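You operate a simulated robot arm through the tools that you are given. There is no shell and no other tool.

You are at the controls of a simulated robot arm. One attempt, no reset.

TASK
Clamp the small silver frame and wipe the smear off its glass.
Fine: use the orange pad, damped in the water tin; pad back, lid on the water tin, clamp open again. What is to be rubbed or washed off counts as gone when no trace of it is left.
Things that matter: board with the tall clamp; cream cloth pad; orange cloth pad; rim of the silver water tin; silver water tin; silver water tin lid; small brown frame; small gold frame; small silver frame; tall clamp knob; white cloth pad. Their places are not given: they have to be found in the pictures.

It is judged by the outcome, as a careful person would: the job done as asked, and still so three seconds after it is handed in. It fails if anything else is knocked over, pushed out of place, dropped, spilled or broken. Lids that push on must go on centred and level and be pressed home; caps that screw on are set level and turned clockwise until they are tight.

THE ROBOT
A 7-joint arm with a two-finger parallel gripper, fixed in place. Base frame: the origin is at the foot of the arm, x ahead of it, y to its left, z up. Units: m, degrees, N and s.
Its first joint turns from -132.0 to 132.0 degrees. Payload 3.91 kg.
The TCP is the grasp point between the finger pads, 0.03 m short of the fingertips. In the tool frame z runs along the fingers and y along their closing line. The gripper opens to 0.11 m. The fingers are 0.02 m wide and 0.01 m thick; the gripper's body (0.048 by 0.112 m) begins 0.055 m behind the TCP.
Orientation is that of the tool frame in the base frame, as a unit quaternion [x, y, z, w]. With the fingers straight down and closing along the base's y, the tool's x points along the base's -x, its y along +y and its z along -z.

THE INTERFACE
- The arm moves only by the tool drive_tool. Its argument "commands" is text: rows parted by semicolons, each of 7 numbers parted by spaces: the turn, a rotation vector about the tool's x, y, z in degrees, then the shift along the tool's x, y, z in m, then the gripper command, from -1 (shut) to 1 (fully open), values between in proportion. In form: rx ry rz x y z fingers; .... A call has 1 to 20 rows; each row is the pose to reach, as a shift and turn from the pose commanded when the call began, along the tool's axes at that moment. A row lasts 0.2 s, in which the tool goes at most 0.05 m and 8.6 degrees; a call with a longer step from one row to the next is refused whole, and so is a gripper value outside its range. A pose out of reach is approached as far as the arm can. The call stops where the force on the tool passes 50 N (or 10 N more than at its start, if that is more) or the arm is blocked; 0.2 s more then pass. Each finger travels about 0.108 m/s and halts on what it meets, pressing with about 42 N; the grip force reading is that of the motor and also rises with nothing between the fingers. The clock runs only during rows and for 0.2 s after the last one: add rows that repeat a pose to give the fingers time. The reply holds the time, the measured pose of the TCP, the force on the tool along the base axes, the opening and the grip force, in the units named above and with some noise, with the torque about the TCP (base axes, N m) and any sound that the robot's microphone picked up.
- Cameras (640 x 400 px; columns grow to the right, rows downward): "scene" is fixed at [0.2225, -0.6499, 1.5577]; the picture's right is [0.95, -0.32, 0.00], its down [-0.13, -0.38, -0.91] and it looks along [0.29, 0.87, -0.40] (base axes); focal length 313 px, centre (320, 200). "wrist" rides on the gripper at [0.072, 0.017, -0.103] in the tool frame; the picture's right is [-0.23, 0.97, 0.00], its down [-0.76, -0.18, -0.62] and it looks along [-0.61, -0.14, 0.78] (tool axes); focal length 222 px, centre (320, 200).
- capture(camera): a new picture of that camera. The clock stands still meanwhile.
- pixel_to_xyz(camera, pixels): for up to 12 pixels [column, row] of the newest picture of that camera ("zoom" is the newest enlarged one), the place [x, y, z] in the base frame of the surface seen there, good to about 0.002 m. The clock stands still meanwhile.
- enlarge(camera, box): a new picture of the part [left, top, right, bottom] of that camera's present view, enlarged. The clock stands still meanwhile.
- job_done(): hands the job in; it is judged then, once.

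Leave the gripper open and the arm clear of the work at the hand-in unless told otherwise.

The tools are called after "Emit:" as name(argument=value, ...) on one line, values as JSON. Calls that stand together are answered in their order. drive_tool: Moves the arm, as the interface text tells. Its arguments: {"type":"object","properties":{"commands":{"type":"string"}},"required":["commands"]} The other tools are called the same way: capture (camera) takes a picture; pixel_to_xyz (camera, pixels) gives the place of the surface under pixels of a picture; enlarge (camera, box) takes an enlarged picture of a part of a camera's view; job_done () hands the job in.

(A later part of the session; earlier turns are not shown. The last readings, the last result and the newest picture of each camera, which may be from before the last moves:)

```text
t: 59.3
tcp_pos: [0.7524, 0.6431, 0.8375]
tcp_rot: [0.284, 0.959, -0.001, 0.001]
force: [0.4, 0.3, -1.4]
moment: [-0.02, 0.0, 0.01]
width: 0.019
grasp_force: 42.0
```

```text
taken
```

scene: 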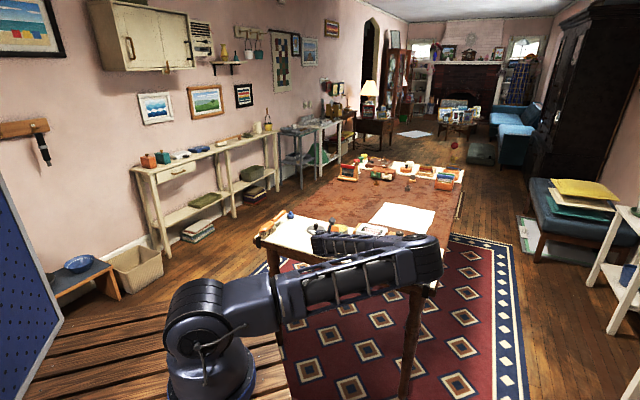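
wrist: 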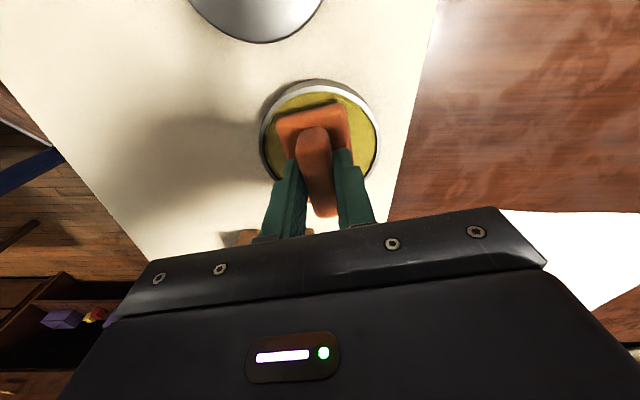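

Centred in the tin, not touching yet. Press down in 1 mm steps and read the force.

Emit:
drive_tool(commands="0 0 0 0 0 0.002 -1; 0 0 0 0 0 0.003 -1; 0 0 0 0 0 0.004 -1; 0 0 0 0 0 0.005 -1; 0 0 0 0 0 0.005 -1")

```text
t: 60.5
tcp_pos: [0.7517, 0.6418, 0.8353]
tcp_rot: [0.284, 0.959, 0.0, 0.001]
force: [1.3, -0.2, 15.3]
moment: [-0.37, -0.5, 0.02]
width: 0.0192
grasp_force: 42.7
```

Contact at 15 N, but the moment shows the pad's far (+a) end is sitting on the rim, not the sponge. I'll lift 4 mm, recentre (+1.5 mm tool x, +2 mm tool y), and press again.

Emit:
drive_tool(commands="0 0 0 0 0 -0.002 -1; 0 0 0 0 0 -0.004 -1; 0 0 0 0.001 0.001 -0.004 -1; 0 0 0 0.0018 0.002 -0.004 -1; 0 0 0 0.0018 0.002 -0.004 -1; 0 0 0 0.0018 0.002 -0.001 -1; 0 0 0 0.0018 0.002 0.001 -1; 0 0 0 0.0018 0.002 0.002 -1; 0 0 0 0.0018 0.002 0.002 -1")

Emit:
capture(camera="wrist")

```text
t: 62.5
tcp_pos: [0.7511, 0.6458, 0.8332]
tcp_rot: [0.284, 0.959, 0.001, 0.001]
force: [-2.0, 1.4, 32.1]
moment: [1.2, 0.57, 0.04]
width: 0.0192
grasp_force: 42.5
```

```text
taken
```

wrist: 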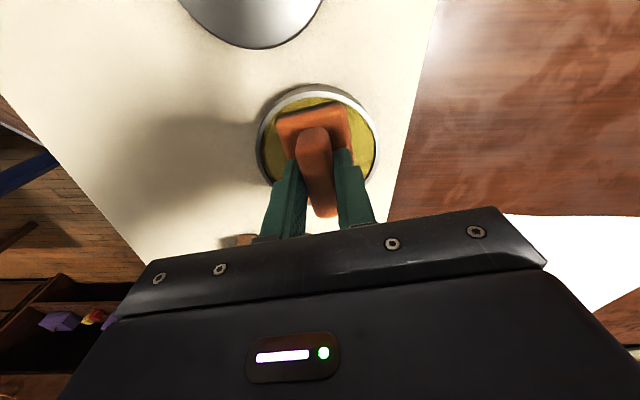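

Now the opposite corner touches (moment reversed), so the true centre is halfway. Lift 3 mm, go back 0.9 mm / 1 mm, press again.

Emit:
drive_tool(commands="0 0 0 0 0 -0.002 -1; 0 0 0 0 0 -0.004 -1; 0 0 0 -0.0009 -0.001 -0.004 -1; 0 0 0 -0.0009 -0.001 -0.004 -1; 0 0 0 -0.0009 -0.001 -0.002 -1; 0 0 0 -0.0009 -0.001 -0.001 -1; 0 0 0 -0.0009 -0.001 0 -1; 0 0 0 -0.0009 -0.001 0 -1")

```text
t: 64.3
tcp_pos: [0.752, 0.6431, 0.8339]
tcp_rot: [0.284, 0.959, 0.001, 0.001]
force: [1.7, -0.7, 30.4]
moment: [1.13, 0.36, -0.03]
width: 0.0193
grasp_force: 42.0
```

Still loaded at the +n/−a corner. Lift again and move 1.5 mm further toward −n (tool −y) and 1 mm toward +a (tool −x), press lightly.

Emit:
drive_tool(commands="0 0 0 0 0 -0.002 -1; 0 0 0 0 0 -0.004 -1; 0 0 0 -0.0008 -0.0015 -0.004 -1; 0 0 0 -0.0008 -0.0015 -0.004 -1; 0 0 0 -0.0008 -0.0015 -0.002 -1; 0 0 0 -0.0008 -0.0015 -0.001 -1; 0 0 0 -0.0008 -0.0015 -0.0005 -1; 0 0 0 -0.0008 -0.0015 -0.0005 -1")

Emit:
enlarge(camera="wrist", box=[240, 70, 400, 220])

```text
t: 66.1
tcp_pos: [0.7507, 0.6423, 0.8341]
tcp_rot: [0.284, 0.959, 0.001, 0.001]
force: [-2.0, 0.1, 25.0]
moment: [0.97, 0.46, 0.1]
width: 0.019
grasp_force: 42.5
```

```text
2.67 times, centred on (320, 145) of wrist
```

zoom: 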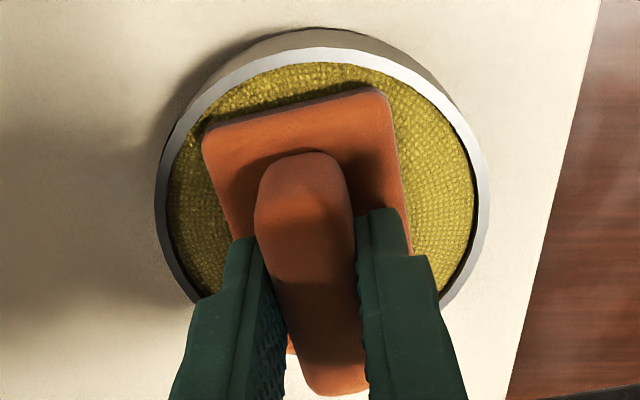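

The contact corner is inside the sponge area, so it's pad tilt, not the rim. I'll measure the pad's top plate and the rim in this zoom.

Emit:
pixel_to_xyz(camera="zoom", pixels=[[215, 140], [380, 100], [230, 200], [395, 190], [300, 120], [225, 170], [390, 150], [300, 200], [330, 330], [165, 200], [330, 55], [480, 200]])

Emit:
pixel_to_xyz(camera="zoom", pixels=[[285, 190], [335, 190], [270, 230], [345, 220], [310, 170], [315, 250], [325, 300], [180, 280], [230, 90], [430, 100], [465, 250]])

```text
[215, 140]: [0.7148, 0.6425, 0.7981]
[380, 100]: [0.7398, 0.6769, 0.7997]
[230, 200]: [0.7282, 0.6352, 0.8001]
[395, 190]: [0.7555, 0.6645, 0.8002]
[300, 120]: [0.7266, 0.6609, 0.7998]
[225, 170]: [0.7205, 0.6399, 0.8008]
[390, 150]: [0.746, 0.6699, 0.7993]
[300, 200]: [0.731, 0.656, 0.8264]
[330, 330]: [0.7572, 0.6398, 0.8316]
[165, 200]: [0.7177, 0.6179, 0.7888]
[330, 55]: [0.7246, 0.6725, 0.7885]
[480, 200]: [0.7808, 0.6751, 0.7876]
```

```text
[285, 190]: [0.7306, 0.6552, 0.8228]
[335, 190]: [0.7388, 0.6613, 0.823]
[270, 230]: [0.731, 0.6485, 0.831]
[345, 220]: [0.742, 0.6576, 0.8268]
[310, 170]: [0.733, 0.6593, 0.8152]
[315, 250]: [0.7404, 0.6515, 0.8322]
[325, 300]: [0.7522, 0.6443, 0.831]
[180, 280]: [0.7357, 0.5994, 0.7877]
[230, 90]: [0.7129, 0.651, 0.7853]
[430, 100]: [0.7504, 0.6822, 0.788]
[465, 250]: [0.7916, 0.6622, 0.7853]
```

The plate top is level at z ≈ 0.80, so the pad bottom lies on the sponge (0.786–0.787) with 25 N. It should be damp. Lift slowly by 0.06 m and look.

Emit:
drive_tool(commands="0 0 0 0 0 -0.001 -1; 0 0 0 0 0 -0.003 -1; 0 0 0 0 0 -0.006 -1; 0 0 0 0 0 -0.010 -1; 0 0 0 0 0 -0.015 -1; 0 0 0 0 0 -0.021 -1; 0 0 0 0 0 -0.028 -1; 0 0 0 0 0 -0.036 -1; 0 0 0 0 0 -0.044 -1; 0 0 0 0 0 -0.052 -1; 0 0 0 0 0 -0.058 -1; 0 0 0 0 0 -0.062 -1; 0 0 0 0 0 -0.062 -1")

Emit:
capture(camera="wrist")

Emit:
enlarge(camera="wrist", box=[240, 70, 400, 220])

Emit:
enlarge(camera="scene", box=[305, 195, 365, 250])

```text
t: 68.9
tcp_pos: [0.7507, 0.6429, 0.8949]
tcp_rot: [0.284, 0.959, 0.0, 0.001]
force: [-0.7, 0.4, -1.1]
moment: [0.01, -0.04, -0.01]
width: 0.019
grasp_force: 41.9
```

```text
taken
```

wrist: 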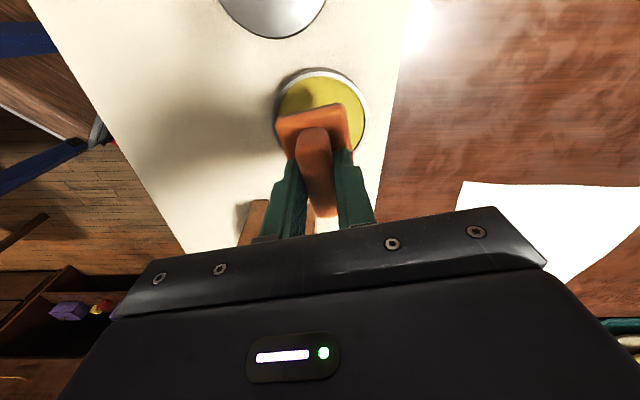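

```text
2.67 times, centred on (320, 145) of wrist
```

zoom: 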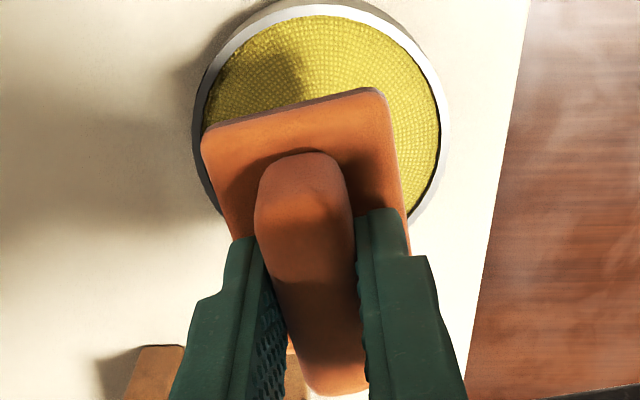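

```text
7.27 times, centred on (335, 222) of scene
```

zoom: 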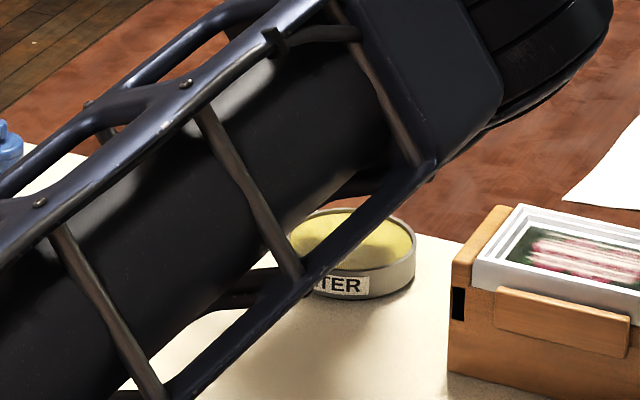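

The lower edge of the pad shows a darker (damp) strip. I'll check the pad's levelness in the grip by measuring plate-top points.

Emit:
pixel_to_xyz(camera="zoom", pixels=[[215, 140], [370, 100], [230, 200], [395, 190], [300, 120], [225, 170], [390, 150], [250, 130], [340, 110], [300, 180], [310, 260], [325, 340]])

Emit:
enlarge(camera="wrist", box=[280, 90, 350, 140])

```text
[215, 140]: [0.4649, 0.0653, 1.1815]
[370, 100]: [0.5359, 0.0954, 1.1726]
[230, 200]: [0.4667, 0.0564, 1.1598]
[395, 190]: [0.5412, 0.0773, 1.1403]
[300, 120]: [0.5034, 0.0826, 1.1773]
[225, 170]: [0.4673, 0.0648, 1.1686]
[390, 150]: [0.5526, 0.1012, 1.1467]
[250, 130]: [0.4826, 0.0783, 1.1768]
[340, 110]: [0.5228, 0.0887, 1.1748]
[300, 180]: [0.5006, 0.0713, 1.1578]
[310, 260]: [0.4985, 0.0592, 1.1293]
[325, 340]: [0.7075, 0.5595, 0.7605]
```

```text
8.00 times, centred on (315, 115) of wrist
```

zoom: 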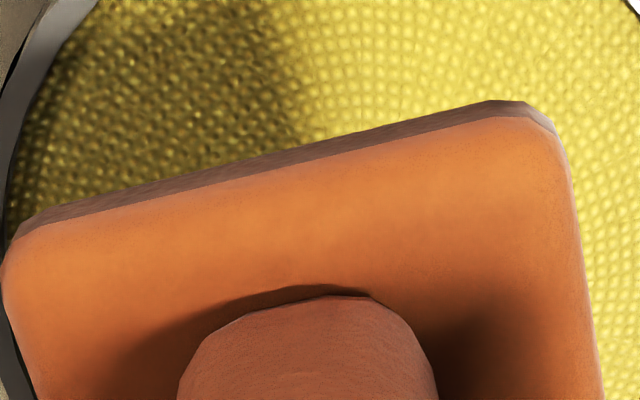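

The lower layer is darkened: damp. The last query hit the wrong picture; I'll measure in this one.

Emit:
pixel_to_xyz(camera="zoom", pixels=[[30, 240], [530, 135], [60, 340], [570, 320], [280, 190], [120, 220], [420, 160], [200, 260]])

```text
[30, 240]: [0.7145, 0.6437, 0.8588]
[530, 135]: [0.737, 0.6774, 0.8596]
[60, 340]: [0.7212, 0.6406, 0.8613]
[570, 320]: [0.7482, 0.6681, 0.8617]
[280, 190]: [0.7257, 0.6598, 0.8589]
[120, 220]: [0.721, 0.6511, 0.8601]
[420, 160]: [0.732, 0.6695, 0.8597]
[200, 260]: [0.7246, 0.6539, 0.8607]
```

The pad is level and hasn't slipped (bottom ≈ TCP − 0.047). Next: rise 0.04, then travel gently toward the frame centre (0.848, 0.474) while turning +12° to align with the frame.

Emit:
drive_tool(commands="0 0 0 0 0 -0.004 -1; 0 0 0 0 0 -0.012 -1; 0 0 0 0 0 -0.022 -1; 0 0 0 -0.004 -0.002 -0.032 -1; 0 0 0 -0.012 -0.006 -0.04 -1; 0 0 1 -0.025 -0.013 -0.045 -1; 0 0 2 -0.04 -0.0205 -0.045 -1; 0 0 3.5 -0.056 -0.0287 -0.045 -1; 0 0 5 -0.072 -0.0369 -0.045 -1; 0 0 6.5 -0.088 -0.0451 -0.045 -1; 0 0 8 -0.104 -0.0533 -0.045 -1; 0 0 9.5 -0.12 -0.0615 -0.045 -1; 0 0 11 -0.135 -0.0692 -0.045 -1; 0 0 12 -0.149 -0.0764 -0.045 -1; 0 0 12 -0.16 -0.082 -0.045 -1; 0 0 12 -0.168 -0.0861 -0.045 -1; 0 0 12 -0.1734 -0.0889 -0.045 -1; 0 0 12 -0.1734 -0.0889 -0.045 -1")

Emit:
capture(camera="wrist")

Emit:
enlarge(camera="wrist", box=[220, 60, 420, 220])

Emit:
capture(camera="scene")

```text
t: 72.7
tcp_pos: [0.8487, 0.4725, 0.9388]
tcp_rot: [0.383, 0.924, 0.0, 0.001]
force: [-0.3, 0.0, -0.7]
moment: [-0.01, -0.01, 0.01]
width: 0.0188
grasp_force: 42.5
```

```text
taken
```

wrist: 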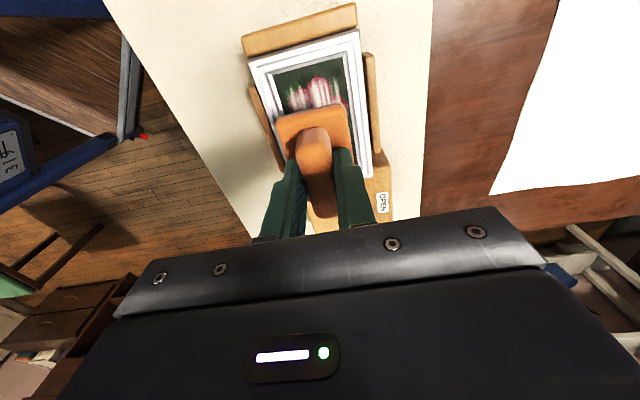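

```text
2.50 times, centred on (320, 140) of wrist
```

zoom: 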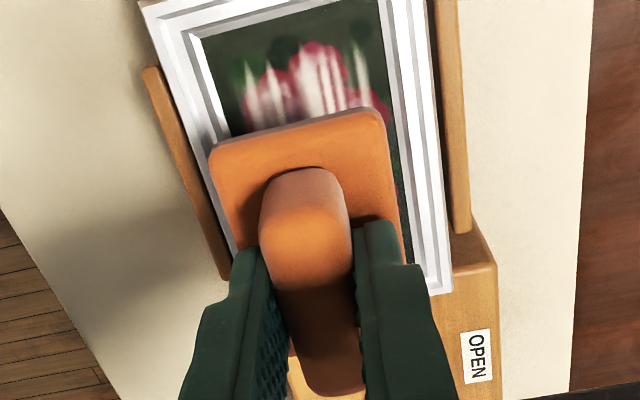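

```text
taken
```

scene: 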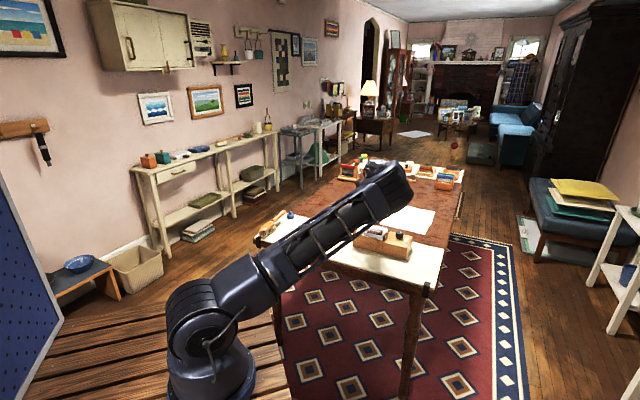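

I'll measure the frame's inner edge and rim positions and the pad's plate corners in this zoom.

Emit:
pixel_to_xyz(camera="zoom", pixels=[[203, 42], [378, 5], [225, 125], [400, 170], [190, 60], [400, 60], [225, 160], [375, 118], [160, 25], [440, 285], [300, 100], [408, 230]])

Emit:
pixel_to_xyz(camera="wrist", pixels=[[270, 75], [250, 62], [358, 32], [340, 52], [345, 65], [372, 175], [365, 150], [310, 105], [285, 125], [340, 108]])

```text
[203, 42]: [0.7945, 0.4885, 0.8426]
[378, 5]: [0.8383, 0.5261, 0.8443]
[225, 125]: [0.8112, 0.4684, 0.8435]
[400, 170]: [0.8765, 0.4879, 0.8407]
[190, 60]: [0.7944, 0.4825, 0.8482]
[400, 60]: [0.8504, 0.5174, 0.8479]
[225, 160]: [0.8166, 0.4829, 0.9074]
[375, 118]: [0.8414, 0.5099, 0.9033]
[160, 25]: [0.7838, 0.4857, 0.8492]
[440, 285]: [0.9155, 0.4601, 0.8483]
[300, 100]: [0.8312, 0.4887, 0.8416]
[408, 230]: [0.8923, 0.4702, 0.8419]
```

```text
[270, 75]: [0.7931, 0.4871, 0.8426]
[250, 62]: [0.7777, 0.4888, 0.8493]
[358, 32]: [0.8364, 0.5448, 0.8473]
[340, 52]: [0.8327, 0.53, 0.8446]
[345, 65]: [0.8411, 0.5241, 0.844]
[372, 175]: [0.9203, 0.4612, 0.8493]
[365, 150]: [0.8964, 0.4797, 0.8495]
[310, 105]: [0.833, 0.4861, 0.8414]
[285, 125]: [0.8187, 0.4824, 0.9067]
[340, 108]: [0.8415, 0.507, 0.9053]
```

Frame hasn't moved; glass region centre is (0.848, 0.4745), and the pad is aligned above it. Shift 2 mm along tool x and lower slowly to TCP ≈ 0.895 (pad bottom ≈ 0.848, about rim level).

Emit:
drive_tool(commands="0 0 0 0.001 0 0.004 -1; 0 0 0 0.002 0 0.011 -1; 0 0 0 0.002 0 0.019 -1; 0 0 0 0.002 0 0.027 -1; 0 0 0 0.002 0 0.034 -1; 0 0 0 0.002 0 0.040 -1; 0 0 0 0.002 0 0.043 -1; 0 0 0 0.002 0 0.044 -1; 0 0 0 0.002 0 0.044 -1")

Emit:
enlarge(camera="wrist", box=[220, 60, 420, 220])

```text
t: 74.7
tcp_pos: [0.8484, 0.4753, 0.8969]
tcp_rot: [0.383, 0.924, 0.002, 0.002]
force: [0.6, -0.4, 18.8]
moment: [-0.52, -0.48, 0.01]
width: 0.0187
grasp_force: 42.2
```

```text
2.50 times, centred on (320, 140) of wrist
```

zoom: 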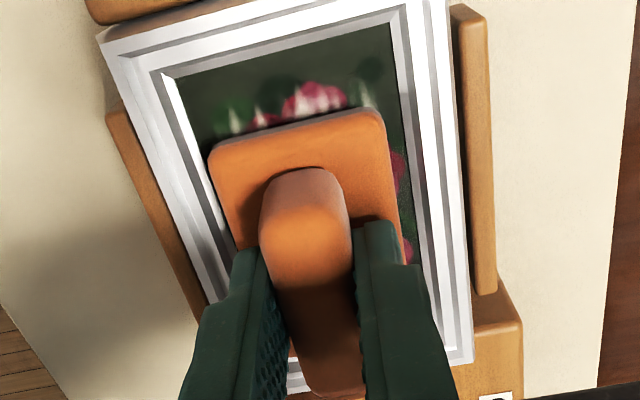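

Contact came 8 mm early (19 N at z ≈ 0.897), toward the +u end. I'll check the pad's pitch and the frame's far end by measuring here.

Emit:
pixel_to_xyz(camera="zoom", pixels=[[220, 165], [375, 125], [235, 220], [395, 200], [300, 140], [310, 180], [305, 240], [330, 350], [340, 385], [290, 375], [410, 250], [460, 355]])

Emit:
enlarge(camera="scene", box=[345, 215, 425, 275])

```text
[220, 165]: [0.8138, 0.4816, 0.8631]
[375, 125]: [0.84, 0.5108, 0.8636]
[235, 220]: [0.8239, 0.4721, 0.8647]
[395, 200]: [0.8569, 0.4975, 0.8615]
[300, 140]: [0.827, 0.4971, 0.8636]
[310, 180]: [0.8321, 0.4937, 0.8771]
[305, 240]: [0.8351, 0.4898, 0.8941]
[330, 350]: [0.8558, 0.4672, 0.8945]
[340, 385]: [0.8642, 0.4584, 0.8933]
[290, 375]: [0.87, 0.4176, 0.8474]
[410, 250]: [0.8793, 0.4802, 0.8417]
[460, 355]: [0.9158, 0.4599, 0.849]
```

```text
6.67 times, centred on (385, 245) of scene
```

zoom: 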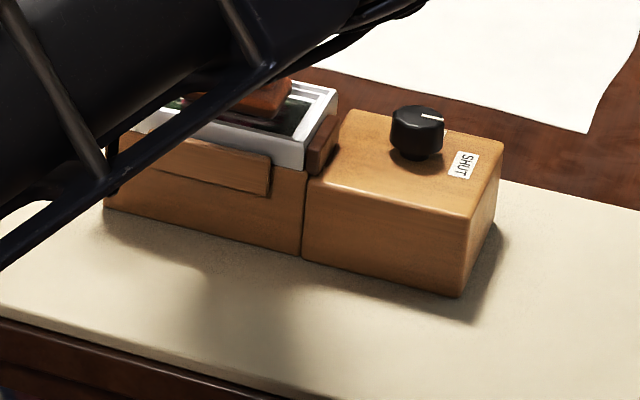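

The pad is level but sits ~8 mm above the glass. I'll zoom on the scene camera to see what the +u end touches.

Emit:
enlarge(camera="scene", box=[362, 220, 390, 245])

Emit:
pixel_to_xyz(camera="scene", pixels=[[380, 229], [378, 232], [376, 231], [383, 231], [381, 235], [384, 229], [372, 230], [376, 234]])

```text
16.00 times, centred on (376, 232) of scene
```

zoom: 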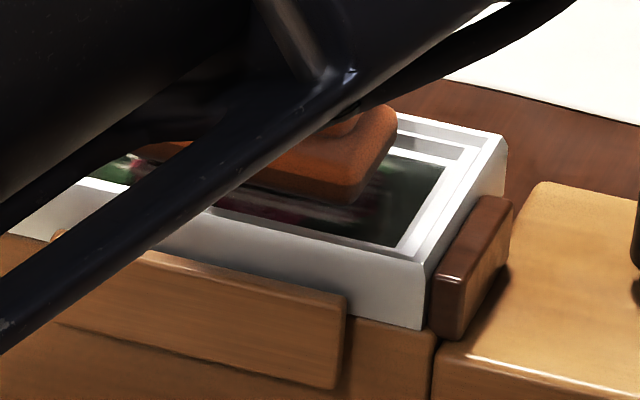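

```text
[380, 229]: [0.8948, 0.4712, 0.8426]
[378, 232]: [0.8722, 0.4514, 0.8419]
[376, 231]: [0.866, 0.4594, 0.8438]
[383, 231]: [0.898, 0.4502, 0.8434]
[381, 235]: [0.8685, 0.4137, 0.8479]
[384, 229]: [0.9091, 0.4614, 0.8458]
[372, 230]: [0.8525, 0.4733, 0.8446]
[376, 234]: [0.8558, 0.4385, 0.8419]
```

I'll measure the pad's side face and the glass right below it in this zoom.

Emit:
pixel_to_xyz(camera="zoom", pixels=[[345, 195], [350, 210], [330, 192], [300, 185], [270, 180], [360, 160], [385, 120], [395, 150], [370, 190], [340, 215], [300, 205], [400, 200]])

```text
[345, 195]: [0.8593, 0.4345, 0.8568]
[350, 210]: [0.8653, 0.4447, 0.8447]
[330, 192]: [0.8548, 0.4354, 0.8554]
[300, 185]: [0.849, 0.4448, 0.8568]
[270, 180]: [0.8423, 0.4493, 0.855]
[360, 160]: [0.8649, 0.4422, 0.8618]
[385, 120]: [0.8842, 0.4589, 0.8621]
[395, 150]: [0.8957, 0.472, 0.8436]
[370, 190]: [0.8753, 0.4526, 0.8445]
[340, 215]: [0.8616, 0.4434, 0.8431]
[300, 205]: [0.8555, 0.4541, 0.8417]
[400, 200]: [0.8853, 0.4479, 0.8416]
```

Visually the pad is clear of the lips, yet loaded at ≈ rim height at its +u end. Test: lift 3 mm, shift 6 mm toward −u (tool +x), lower again in 1 mm steps and watch the force.

Emit:
drive_tool(commands="0 0 0 0 0 -0.002 -1; 0 0 0 0 0 -0.004 -1; 0 0 0 0.003 0 -0.004 -1; 0 0 0 0.006 0 -0.004 -1; 0 0 0 0.006 0 -0.004 -1; 0 0 0 0.006 0 -0.002 -1; 0 0 0 0.006 0 -0.001 -1; 0 0 0 0.006 0 0 -1; 0 0 0 0.006 0 0 -1")

```text
t: 76.7
tcp_pos: [0.8438, 0.4794, 0.8983]
tcp_rot: [0.382, 0.924, -0.001, 0.001]
force: [-0.5, 0.0, 18.2]
moment: [-0.5, -0.45, 0.02]
width: 0.0188
grasp_force: 41.7
```

Same height and same lever, so the pad's +u end rests on a flat surface. I'll do one slow wiping stroke with this light pressure (16 mm along the frame and back) and see whether the smear responds.

Emit:
drive_tool(commands="0 0 0 -0.004 0 0 -1; 0 0 0 -0.008 0 0 -1; 0 0 0 -0.012 0 0 -1; 0 0 0 -0.016 0 0 -1; 0 0 0 -0.012 0 0 -1; 0 0 0 -0.008 0 0 -1; 0 0 0 -0.004 0 0 -1; 0 0 0 0 0 0 -1; 0 0 0 0 0 0 -1")

Emit:
enlarge(camera="wrist", box=[220, 60, 420, 220])

```text
t: 78.7
tcp_pos: [0.8411, 0.4776, 0.8966]
tcp_rot: [0.382, 0.924, 0.0, 0.001]
force: [8.7, -9.1, 27.7]
moment: [-0.7, -0.61, 0.01]
width: 0.0189
grasp_force: 41.7
```

```text
2.50 times, centred on (320, 140) of wrist
```

zoom: 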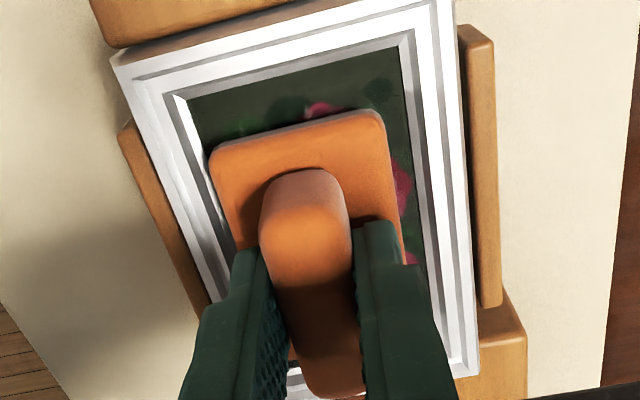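

The white streaks near the upper end are gone: the wiping works. I'll continue with strokes along the frame at the centre, +5 mm and −5 mm across.

Emit:
drive_tool(commands="0 0 0 -0.004 0.002 0 -1; 0 0 0 -0.009 0.004 0 -1; 0 0 0 -0.014 0.005 0 -1; 0 0 0 -0.019 0.005 0 -1; 0 0 0 -0.019 0.005 0 -1; 0 0 0 -0.014 0.005 0 -1; 0 0 0 -0.009 0.005 0 -1; 0 0 0 -0.004 0.005 0 -1; 0 0 0 0.001 0.004 0 -1; 0 0 0 0.001 0 0 -1; 0 0 0 0.001 -0.004 0 -1; 0 0 0 -0.004 -0.005 0 -1; 0 0 0 -0.009 -0.005 0 -1; 0 0 0 -0.014 -0.005 0 -1; 0 0 0 -0.019 -0.005 0 -1; 0 0 0 -0.019 0 0 -1; 0 0 0 -0.014 0 0 -1; 0 0 0 -0.009 0 0 -1; 0 0 0 -0.004 0 0 -1; 0 0 0 -0.004 0 0 -1")

Emit:
enlarge(camera="wrist", box=[220, 60, 420, 220])

```text
t: 82.9
tcp_pos: [0.8471, 0.4745, 0.8967]
tcp_rot: [0.382, 0.924, 0.0, 0.001]
force: [8.2, -6.4, 22.6]
moment: [-0.28, -0.28, -0.05]
width: 0.0189
grasp_force: 41.8
```

```text
2.50 times, centred on (320, 140) of wrist
```

zoom: 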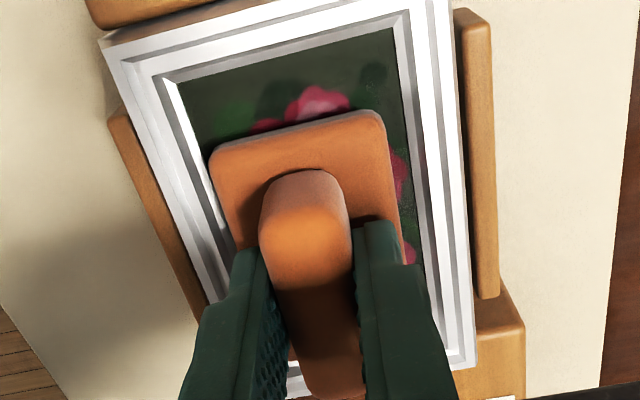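

Looks clean where visible. I'll lift slowly by 0.05 m and shift toward −u a bit later to inspect the whole glass.

Emit:
drive_tool(commands="0 0 0 0 0 -0.001 -1; 0 0 0 0 0 -0.003 -1; 0 0 0 0 0 -0.006 -1; 0 0 0 0 0 -0.011 -1; 0 0 0 0 0 -0.017 -1; 0 0 0 0 0 -0.025 -1; 0 0 0 0 0 -0.034 -1; 0 0 0 -0.003 0 -0.043 -1; 0 0 0 -0.010 0 -0.052 -1; 0 0 0 -0.02 0 -0.06 -1; 0 0 0 -0.032 0 -0.067 -1; 0 0 0 -0.044 0 -0.072 -1; 0 0 0 -0.054 0 -0.075 -1; 0 0 0 -0.06 0 -0.075 -1; 0 0 0 -0.06 0 -0.075 -1")

Emit:
capture(camera="wrist")

Emit:
enlarge(camera="wrist", box=[220, 0, 400, 140])

Emit:
enlarge(camera="scene", box=[350, 215, 400, 250])

```text
t: 86.1
tcp_pos: [0.8878, 0.4326, 0.97]
tcp_rot: [0.383, 0.924, -0.001, 0.001]
force: [-0.1, 0.3, -0.1]
moment: [0.0, 0.0, 0.02]
width: 0.0189
grasp_force: 41.9
```

```text
taken
```

wrist: 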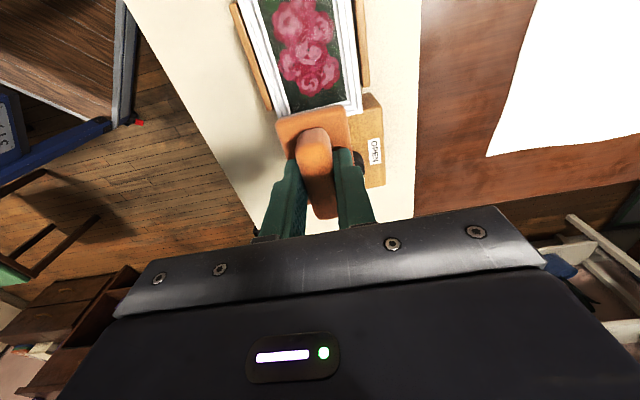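

```text
2.86 times, centred on (310, 70) of wrist
```

zoom: 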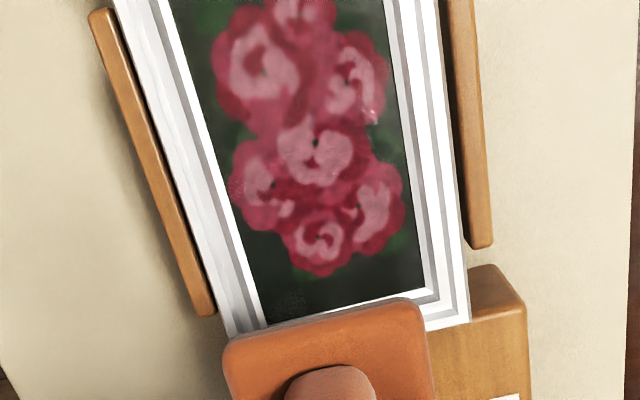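

```text
11.43 times, centred on (375, 232) of scene
```

zoom: 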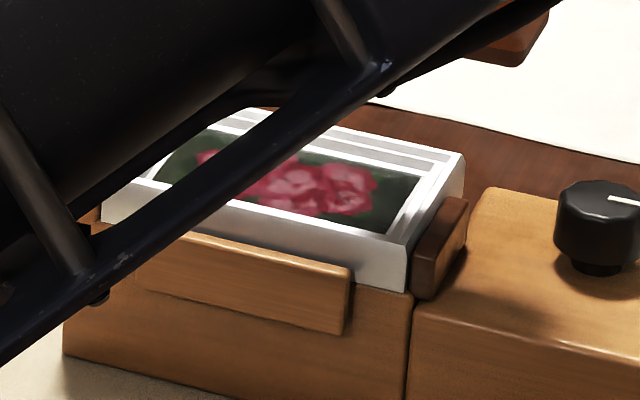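

The roses are clear now. I'll zoom tighter to search for residual traces, e.g. faint specks near zoom (370,112) and (235,190).

Emit:
enlarge(camera="wrist", box=[260, 0, 350, 60])

Emit:
enlarge(camera="wrist", box=[270, 50, 360, 110])

```text
6.67 times, centred on (305, 30) of wrist
```

zoom: 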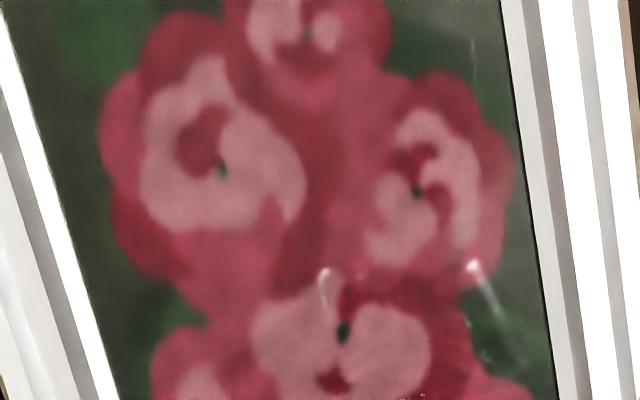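

```text
6.67 times, centred on (315, 80) of wrist
```

zoom: 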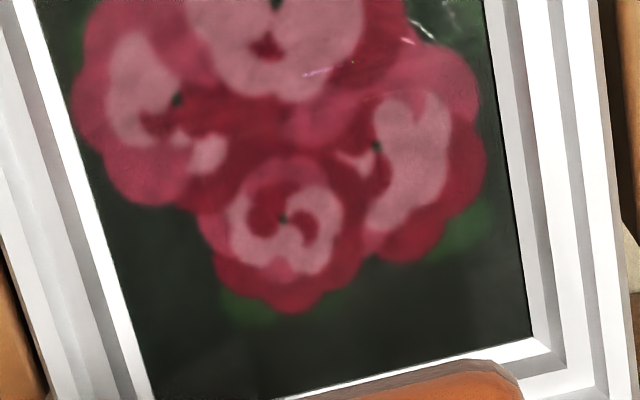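

I see thin pale specks remaining: at wrist pixels (306,42), (328,40)–(331,46), (334,52), (330,55), (314,61). I'll locate them to wipe again.

Emit:
pixel_to_xyz(camera="wrist", pixels=[[306, 42], [328, 40], [331, 45], [334, 52], [330, 55], [314, 61], [328, 8]])

```text
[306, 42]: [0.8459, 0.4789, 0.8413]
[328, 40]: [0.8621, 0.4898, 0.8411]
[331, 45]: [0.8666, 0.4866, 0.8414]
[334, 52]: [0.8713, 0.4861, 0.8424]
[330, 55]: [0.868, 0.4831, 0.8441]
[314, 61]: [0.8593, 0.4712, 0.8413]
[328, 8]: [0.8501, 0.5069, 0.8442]
```

The specks cluster near the centre and the +v side (v up to 0.96). I'll go back above the glass and wipe again, reaching further to +v. First return to 7 mm above contact.

Emit:
drive_tool(commands="0 0 0 0.003 0 0 -1; 0 0 0 0.01 0 0 -1; 0 0 0 0.02 0 0.003 -1; 0 0 0 0.032 0 0.01 -1; 0 0 0 0.044 0 0.018 -1; 0 0 0 0.054 0 0.027 -1; 0 0 0 0.059 0 0.036 -1; 0 0 0 0.06 0 0.045 -1; 0 0 0 0.06 0 0.053 -1; 0 0 0 0.06 0 0.06 -1; 0 0 0 0.06 0 0.066 -1; 0 0 0 0.06 0 0.066 -1")

```text
t: 88.7
tcp_pos: [0.8452, 0.4756, 0.9038]
tcp_rot: [0.383, 0.924, -0.001, 0.001]
force: [0.1, 0.0, -0.5]
moment: [0.0, -0.02, -0.02]
width: 0.0191
grasp_force: 41.4
```

Now press and wipe: passes at +7 mm, +3 mm, −2 mm across with long strokes.

Emit:
drive_tool(commands="0 0 0 0 0.003 0.006 -1; 0 0 0 0 0.005 0.0085 -1; 0 0 0 0.005 0.006 0.0095 -1; 0 0 0 0.007 0.007 0.0095 -1; 0 0 0 0.003 0.007 0.0095 -1; 0 0 0 -0.002 0.007 0.0095 -1; 0 0 0 -0.007 0.007 0.0095 -1; 0 0 0 -0.012 0.007 0.0095 -1; 0 0 0 -0.015 0.006 0.0095 -1; 0 0 0 -0.011 0.005 0.0095 -1; 0 0 0 -0.006 0.004 0.0095 -1; 0 0 0 -0.001 0.003 0.0095 -1; 0 0 0 0.004 0.003 0.0095 -1; 0 0 0 0.007 0.002 0.0095 -1; 0 0 0 0.003 0 0.0095 -1; 0 0 0 -0.002 0 0.0095 -1; 0 0 0 -0.007 0 0.0095 -1; 0 0 0 -0.012 0 0.0095 -1; 0 0 0 -0.015 0 0.0095 -1; 0 0 0 -0.015 0 0.0095 -1")

```text
t: 92.9
tcp_pos: [0.8555, 0.4643, 0.8957]
tcp_rot: [0.383, 0.924, 0.001, 0.002]
force: [-6.4, 5.2, 18.0]
moment: [0.15, 0.22, 0.0]
width: 0.0189
grasp_force: 41.6
```

The contact is now flat (moment explained by friction). More passes: −5 mm side, then across the centre and +7 mm side again.

Emit:
drive_tool(commands="0 0 0 0.003 -0.003 0 -1; 0 0 0 0.008 -0.005 0 -1; 0 0 0 0.013 -0.005 0 -1; 0 0 0 0.018 -0.005 0 -1; 0 0 0 0.022 -0.004 0 -1; 0 0 0 0.022 0 0 -1; 0 0 0 0.022 0.004 0 -1; 0 0 0 0.02 0.0075 0 -1; 0 0 0 0.016 0.0075 0 -1; 0 0 0 0.012 0.0075 0 -1; 0 0 0 0.008 0.0075 0 -1; 0 0 0 0.004 0.0075 0 -1; 0 0 0 0 0.0075 0 -1; 0 0 0 0.004 0.005 0 -1; 0 0 0 0.008 0.002 0 -1; 0 0 0 0.012 -0.001 0 -1; 0 0 0 0.012 0.003 0 -1; 0 0 0 0.008 0.005 0 -1; 0 0 0 0.005 0.001 0 -1; 0 0 0 0.009 0.001 0 -1")

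Emit:
drive_tool(commands="0 0 0 0 0 -0.001 -1; 0 0 0 0 0 -0.003 -1; 0 0 0 0 0 -0.006 -1; 0 0 0 0 0 -0.011 -1; 0 0 0 0 0 -0.017 -1; 0 0 0 0 0 -0.025 -1; 0 0 0 0 0 -0.034 -1; 0 0 0 -0.003 0 -0.043 -1; 0 0 0 -0.010 0 -0.052 -1; 0 0 0 -0.02 0 -0.06 -1; 0 0 0 -0.032 0 -0.067 -1; 0 0 0 -0.044 0 -0.072 -1; 0 0 0 -0.054 0 -0.075 -1; 0 0 0 -0.06 0 -0.075 -1; 0 0 0 -0.06 0 -0.075 -1")

Emit:
capture(camera="wrist")

Emit:
enlarge(camera="wrist", box=[260, 0, 350, 60])

Emit:
enlarge(camera="wrist", box=[270, 50, 360, 110])

```text
t: 97.1
tcp_pos: [0.85, 0.4708, 0.8958]
tcp_rot: [0.383, 0.924, 0.001, 0.001]
force: [3.9, -4.0, 12.4]
moment: [-0.15, -0.09, 0.03]
width: 0.0189
grasp_force: 41.5
```

```text
t: 100.3
tcp_pos: [0.8932, 0.4297, 0.9709]
tcp_rot: [0.382, 0.924, -0.001, 0.002]
force: [-0.1, 0.1, -0.5]
moment: [-0.01, 0.01, 0.03]
width: 0.019
grasp_force: 42.3
```

```text
taken
```

wrist: 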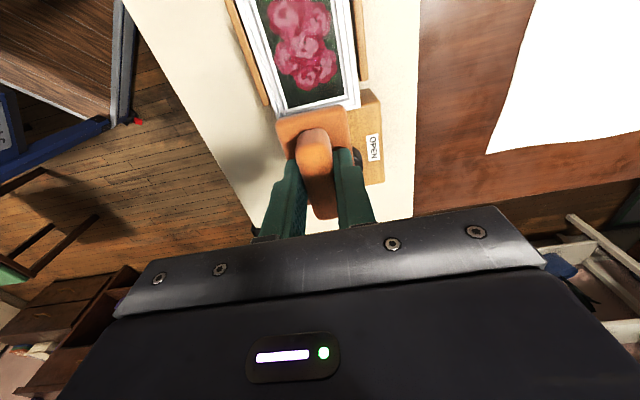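

```text
6.67 times, centred on (305, 30) of wrist
```

zoom: 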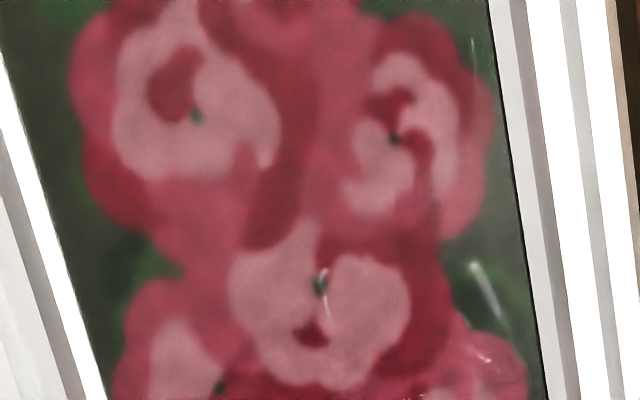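

```text
6.67 times, centred on (315, 80) of wrist
```

zoom: 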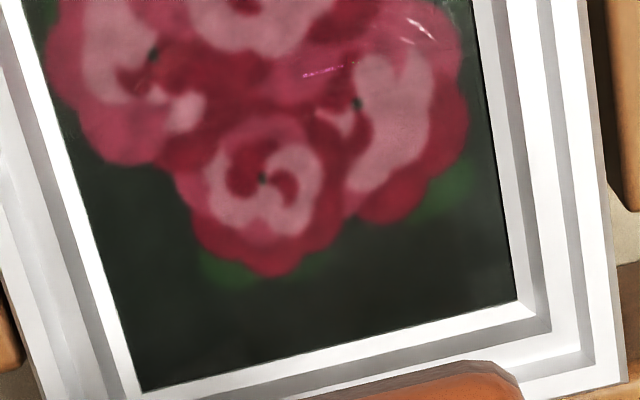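

The specks stayed at the same image positions while the picture shifted, so they are light reflections, not smear: the glass is clean. Now carry the pad gently back toward its original spot (0.678, 0.542), same orientation.

Emit:
drive_tool(commands="0 0 0 0.003 -0.001 0 -1; 0 0 0 0.010 -0.0031 0 -1; 0 0 0 0.020 -0.0063 0 -1; 0 0 0 0.034 -0.0107 0 -1; 0 0 0 0.050 -0.0157 0 -1; 0 0 0 0.066 -0.0207 0 -1; 0 0 0 0.082 -0.0257 0 -1; 0 0 0 0.098 -0.0307 0 -1; 0 0 0 0.114 -0.0358 0 -1; 0 0 0 0.130 -0.0408 0 -1; 0 0 0 0.146 -0.0458 0 -1; 0 0 0 0.162 -0.0508 0 -1; 0 0 0 0.178 -0.0558 0 -1; 0 0 0 0.194 -0.0609 0 -1; 0 0 0 0.209 -0.0656 0 -1; 0 0 0 0.221 -0.0693 0 -1; 0 0 0 0.2285 -0.0717 0 -1; 0 0 0 0.2314 -0.0726 0 -1; 0 0 0 0.2314 -0.0726 0 -1")

Emit:
capture(camera="wrist")

Emit:
enlarge(camera="scene", box=[345, 215, 425, 275])

```text
t: 104.3
tcp_pos: [0.6775, 0.5419, 0.9694]
tcp_rot: [0.383, 0.924, 0.0, 0.001]
force: [-0.4, -0.8, -0.5]
moment: [0.04, 0.01, 0.02]
width: 0.019
grasp_force: 42.0
```

```text
taken
```

wrist: 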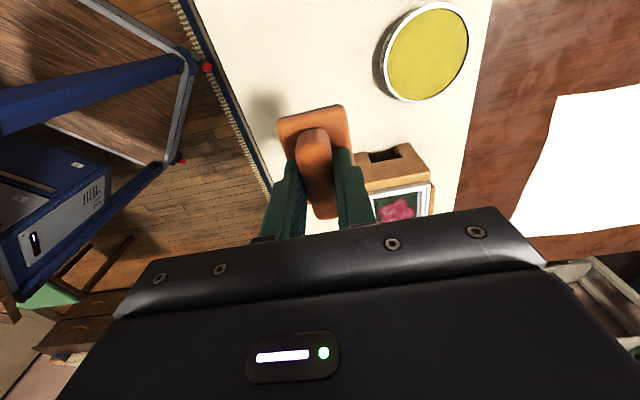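

```text
6.67 times, centred on (385, 245) of scene
```

zoom: 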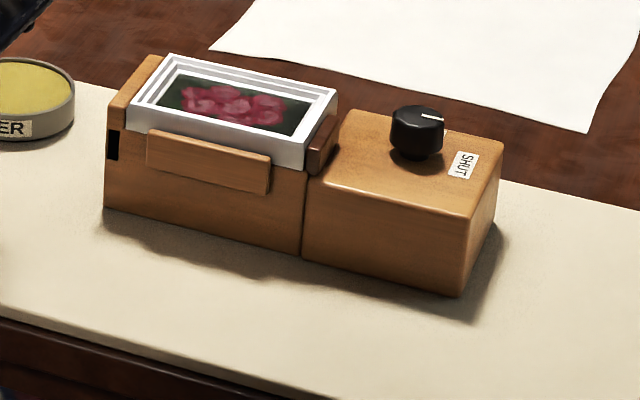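

The glass looks clean from the scene too. Lower the pad slowly to just above the cloth (TCP ≈ 0.815).

Emit:
drive_tool(commands="0 0 0 0 0 0.003 -1; 0 0 0 0 0 0.01 -1; 0 0 0 0 0 0.02 -1; 0 0 0 0 0 0.033 -1; 0 0 0 0 0 0.048 -1; 0 0 0 0 0 0.063 -1; 0 0 0 0 0 0.078 -1; 0 0 0 0 0 0.093 -1; 0 0 0 0 0 0.108 -1; 0 0 0 0 0 0.122 -1; 0 0 0 0 0 0.134 -1; 0 0 0 0 0 0.144 -1; 0 0 0 0 0 0.151 -1; 0 0 0 0 0 0.154 -1; 0 0 0 0 0 0.154 -1")

Emit:
enlarge(camera="scene", box=[355, 220, 395, 250])

```text
t: 107.5
tcp_pos: [0.6777, 0.5421, 0.8165]
tcp_rot: [0.382, 0.924, 0.0, 0.0]
force: [-0.6, -0.2, -0.3]
moment: [0.02, 0.0, 0.0]
width: 0.0193
grasp_force: 42.2
```

```text
13.33 times, centred on (375, 235) of scene
```

zoom: 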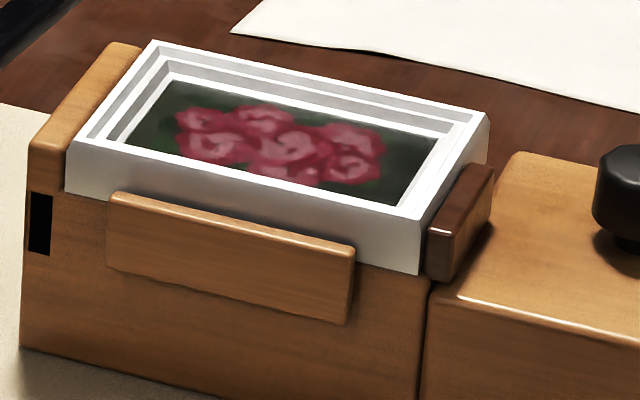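

The glass is clean end to end. Lower the pad in 1 mm steps until it touches.

Emit:
drive_tool(commands="0 0 0 0 0 0.002 -1; 0 0 0 0 0 0.004 -1; 0 0 0 0 0 0.005 -1; 0 0 0 0 0 0.006 -1; 0 0 0 0 0 0.006 -1")

```text
t: 108.7
tcp_pos: [0.6776, 0.5422, 0.8094]
tcp_rot: [0.383, 0.924, 0.0, 0.001]
force: [-0.2, -0.1, -0.1]
moment: [-0.02, 0.03, -0.02]
width: 0.0188
grasp_force: 42.4
```

Emit:
drive_tool(commands="0 0 0 0 0 0.001 -1; 0 0 0 0 0 0.002 -1; 0 0 0 0 0 0.003 -1; 0 0 0 0 0 0.003 -1")

Emit:
enlarge(camera="wrist", box=[240, 70, 400, 220])

```text
t: 109.7
tcp_pos: [0.6796, 0.5422, 0.8076]
tcp_rot: [0.383, 0.924, 0.0, 0.001]
force: [-1.1, -1.4, 9.5]
moment: [-0.06, 0.04, 0.01]
width: 0.0189
grasp_force: 42.1
```

```text
2.67 times, centred on (320, 145) of wrist
```

zoom: 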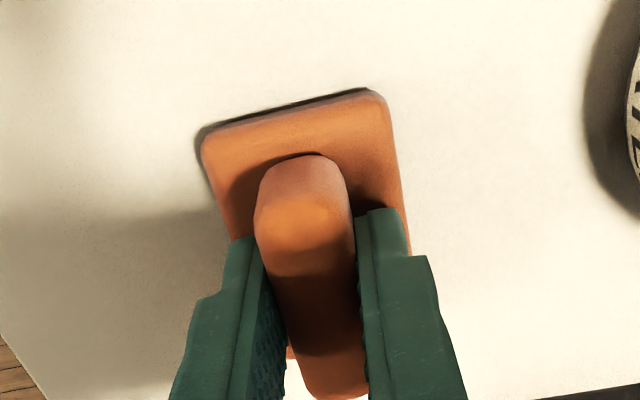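

The pad is flat on the cloth (9.5 N). Open the fingers to 0.055 and rise straight up.

Emit:
drive_tool(commands="0 0 0 0 0 0 -0.5; 0 0 0 0 0 0 -0.2; 0 0 0 0 0 0 0; 0 0 0 0 0 0 0; 0 0 0 0 0 -0.02 0; 0 0 0 0 0 -0.05 0; 0 0 0 0 0 -0.09 0; 0 0 0 0 0 -0.13 0; 0 0 0 0 0 -0.16 0; 0 0 0 0 0 -0.16 0")

Emit:
capture(camera="wrist")

Emit:
enlarge(camera="wrist", box=[250, 40, 390, 140])

Emit:
capture(camera="scene")

```text
t: 111.9
tcp_pos: [0.6789, 0.5431, 0.968]
tcp_rot: [0.383, 0.924, -0.001, 0.0]
force: [1.2, 0.9, 0.0]
moment: [0.03, 0.02, 0.01]
width: 0.0548
grasp_force: 0.2
```

```text
taken
```

wrist: 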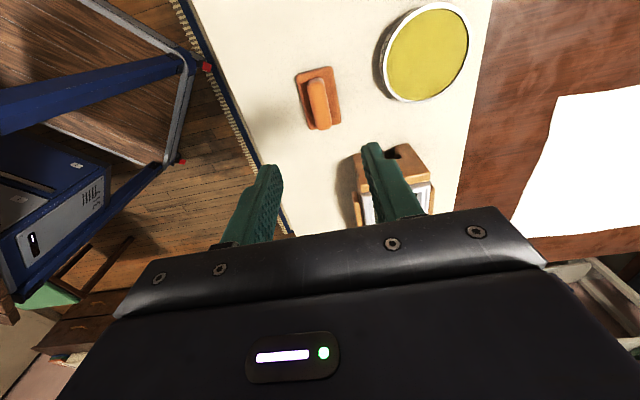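

```text
4.00 times, centred on (320, 90) of wrist
```

zoom: 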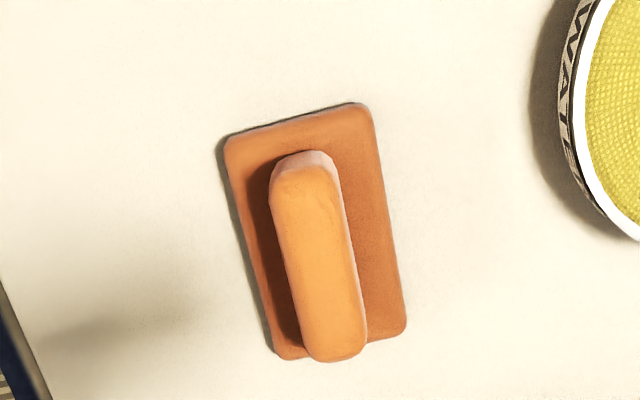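

```text
taken
```

scene: 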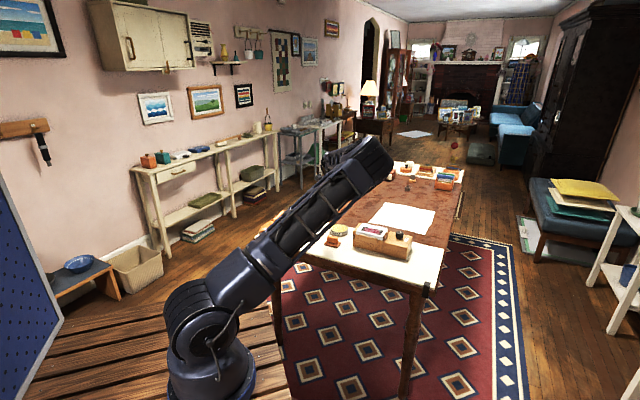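

I'll check the pad corners against the originals, and view the tin and lid positions for the next step.

Emit:
pixel_to_xyz(camera="zoom", pixels=[[232, 142], [365, 110], [400, 325], [285, 353], [315, 265]])

Emit:
pixel_to_xyz(camera="wrist", pixels=[[427, 52], [384, 65], [398, 25], [436, 3], [466, 30], [460, 65], [425, 98], [392, 92], [445, 85], [413, 100]])

```text
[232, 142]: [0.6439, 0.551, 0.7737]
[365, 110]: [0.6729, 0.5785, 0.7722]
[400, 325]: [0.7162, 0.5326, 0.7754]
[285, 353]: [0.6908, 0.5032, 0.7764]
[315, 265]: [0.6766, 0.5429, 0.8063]
```

```text
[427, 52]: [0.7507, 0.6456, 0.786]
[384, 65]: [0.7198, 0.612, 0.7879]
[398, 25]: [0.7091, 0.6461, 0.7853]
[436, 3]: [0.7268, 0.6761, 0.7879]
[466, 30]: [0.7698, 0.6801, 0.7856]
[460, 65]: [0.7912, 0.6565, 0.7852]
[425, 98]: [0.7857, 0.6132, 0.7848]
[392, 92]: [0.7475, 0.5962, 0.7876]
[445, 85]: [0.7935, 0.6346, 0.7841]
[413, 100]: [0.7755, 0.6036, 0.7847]
```

The pad is back within 1–2 mm. Next, the lid: I'll move above it near (0.649, 0.686).

Emit:
drive_tool(commands="0 0 0 0.03 0.02 0 0; 0 0 0 0.06 0.04 0 0; 0 0 0 0.09 0.06 0 0; 0 0 0 0.122 0.08 0 0; 0 0 0 0.122 0.08 0 0")

Emit:
capture(camera="wrist")

Emit:
enlarge(camera="wrist", box=[250, 30, 400, 140])

```text
t: 113.1
tcp_pos: [0.6492, 0.6855, 0.9648]
tcp_rot: [0.383, 0.924, 0.0, 0.001]
force: [-0.2, -0.3, -0.3]
moment: [-0.01, -0.02, 0.0]
width: 0.0549
grasp_force: 0.1
```

```text
taken
```

wrist: 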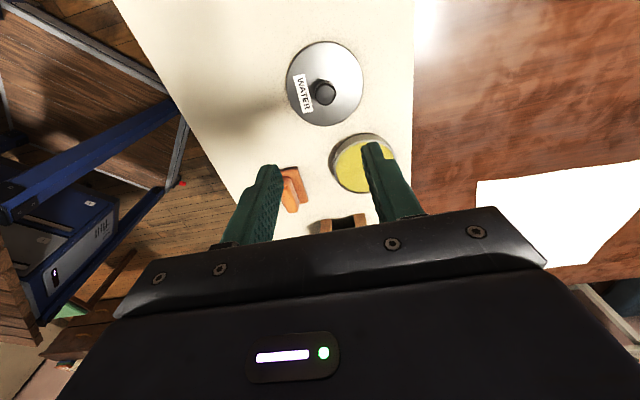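

```text
3.64 times, centred on (325, 85) of wrist
```

zoom: 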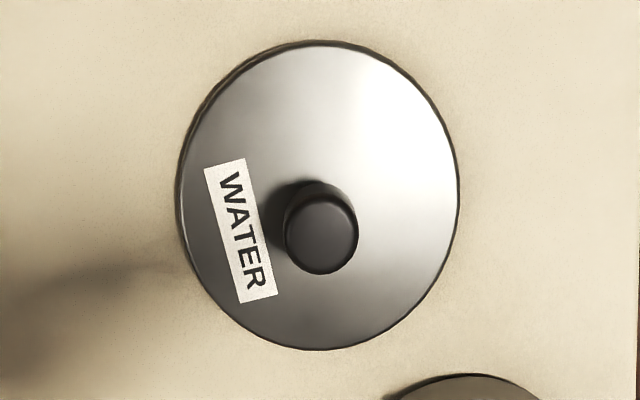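

I'll measure the knob top (322,235), its sides, and the lid outline.

Emit:
pixel_to_xyz(camera="zoom", pixels=[[321, 235], [288, 235], [354, 235], [321, 205], [321, 268], [182, 200], [456, 190], [320, 45], [322, 345], [390, 150], [240, 140], [310, 190]])

Emit:
enlarge(camera="scene", box=[295, 215, 335, 245])

```text
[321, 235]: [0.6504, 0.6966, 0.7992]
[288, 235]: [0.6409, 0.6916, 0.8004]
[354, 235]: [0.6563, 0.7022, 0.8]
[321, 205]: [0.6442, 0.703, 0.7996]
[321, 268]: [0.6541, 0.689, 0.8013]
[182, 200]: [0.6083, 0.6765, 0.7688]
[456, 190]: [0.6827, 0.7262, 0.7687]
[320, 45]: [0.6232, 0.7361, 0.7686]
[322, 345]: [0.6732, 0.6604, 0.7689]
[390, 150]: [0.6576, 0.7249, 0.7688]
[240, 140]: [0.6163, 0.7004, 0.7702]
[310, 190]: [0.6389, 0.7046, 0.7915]
```

```text
13.33 times, centred on (315, 230) of scene
```

zoom: 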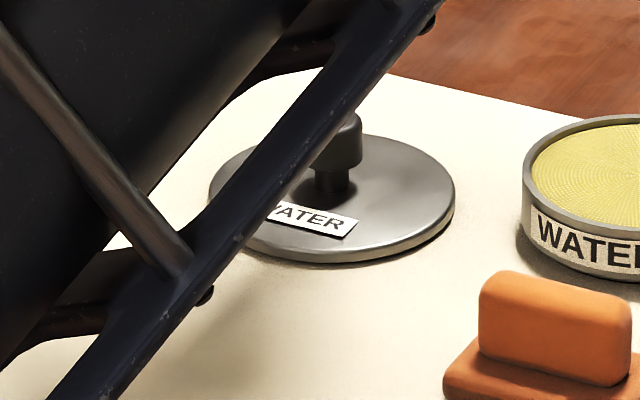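

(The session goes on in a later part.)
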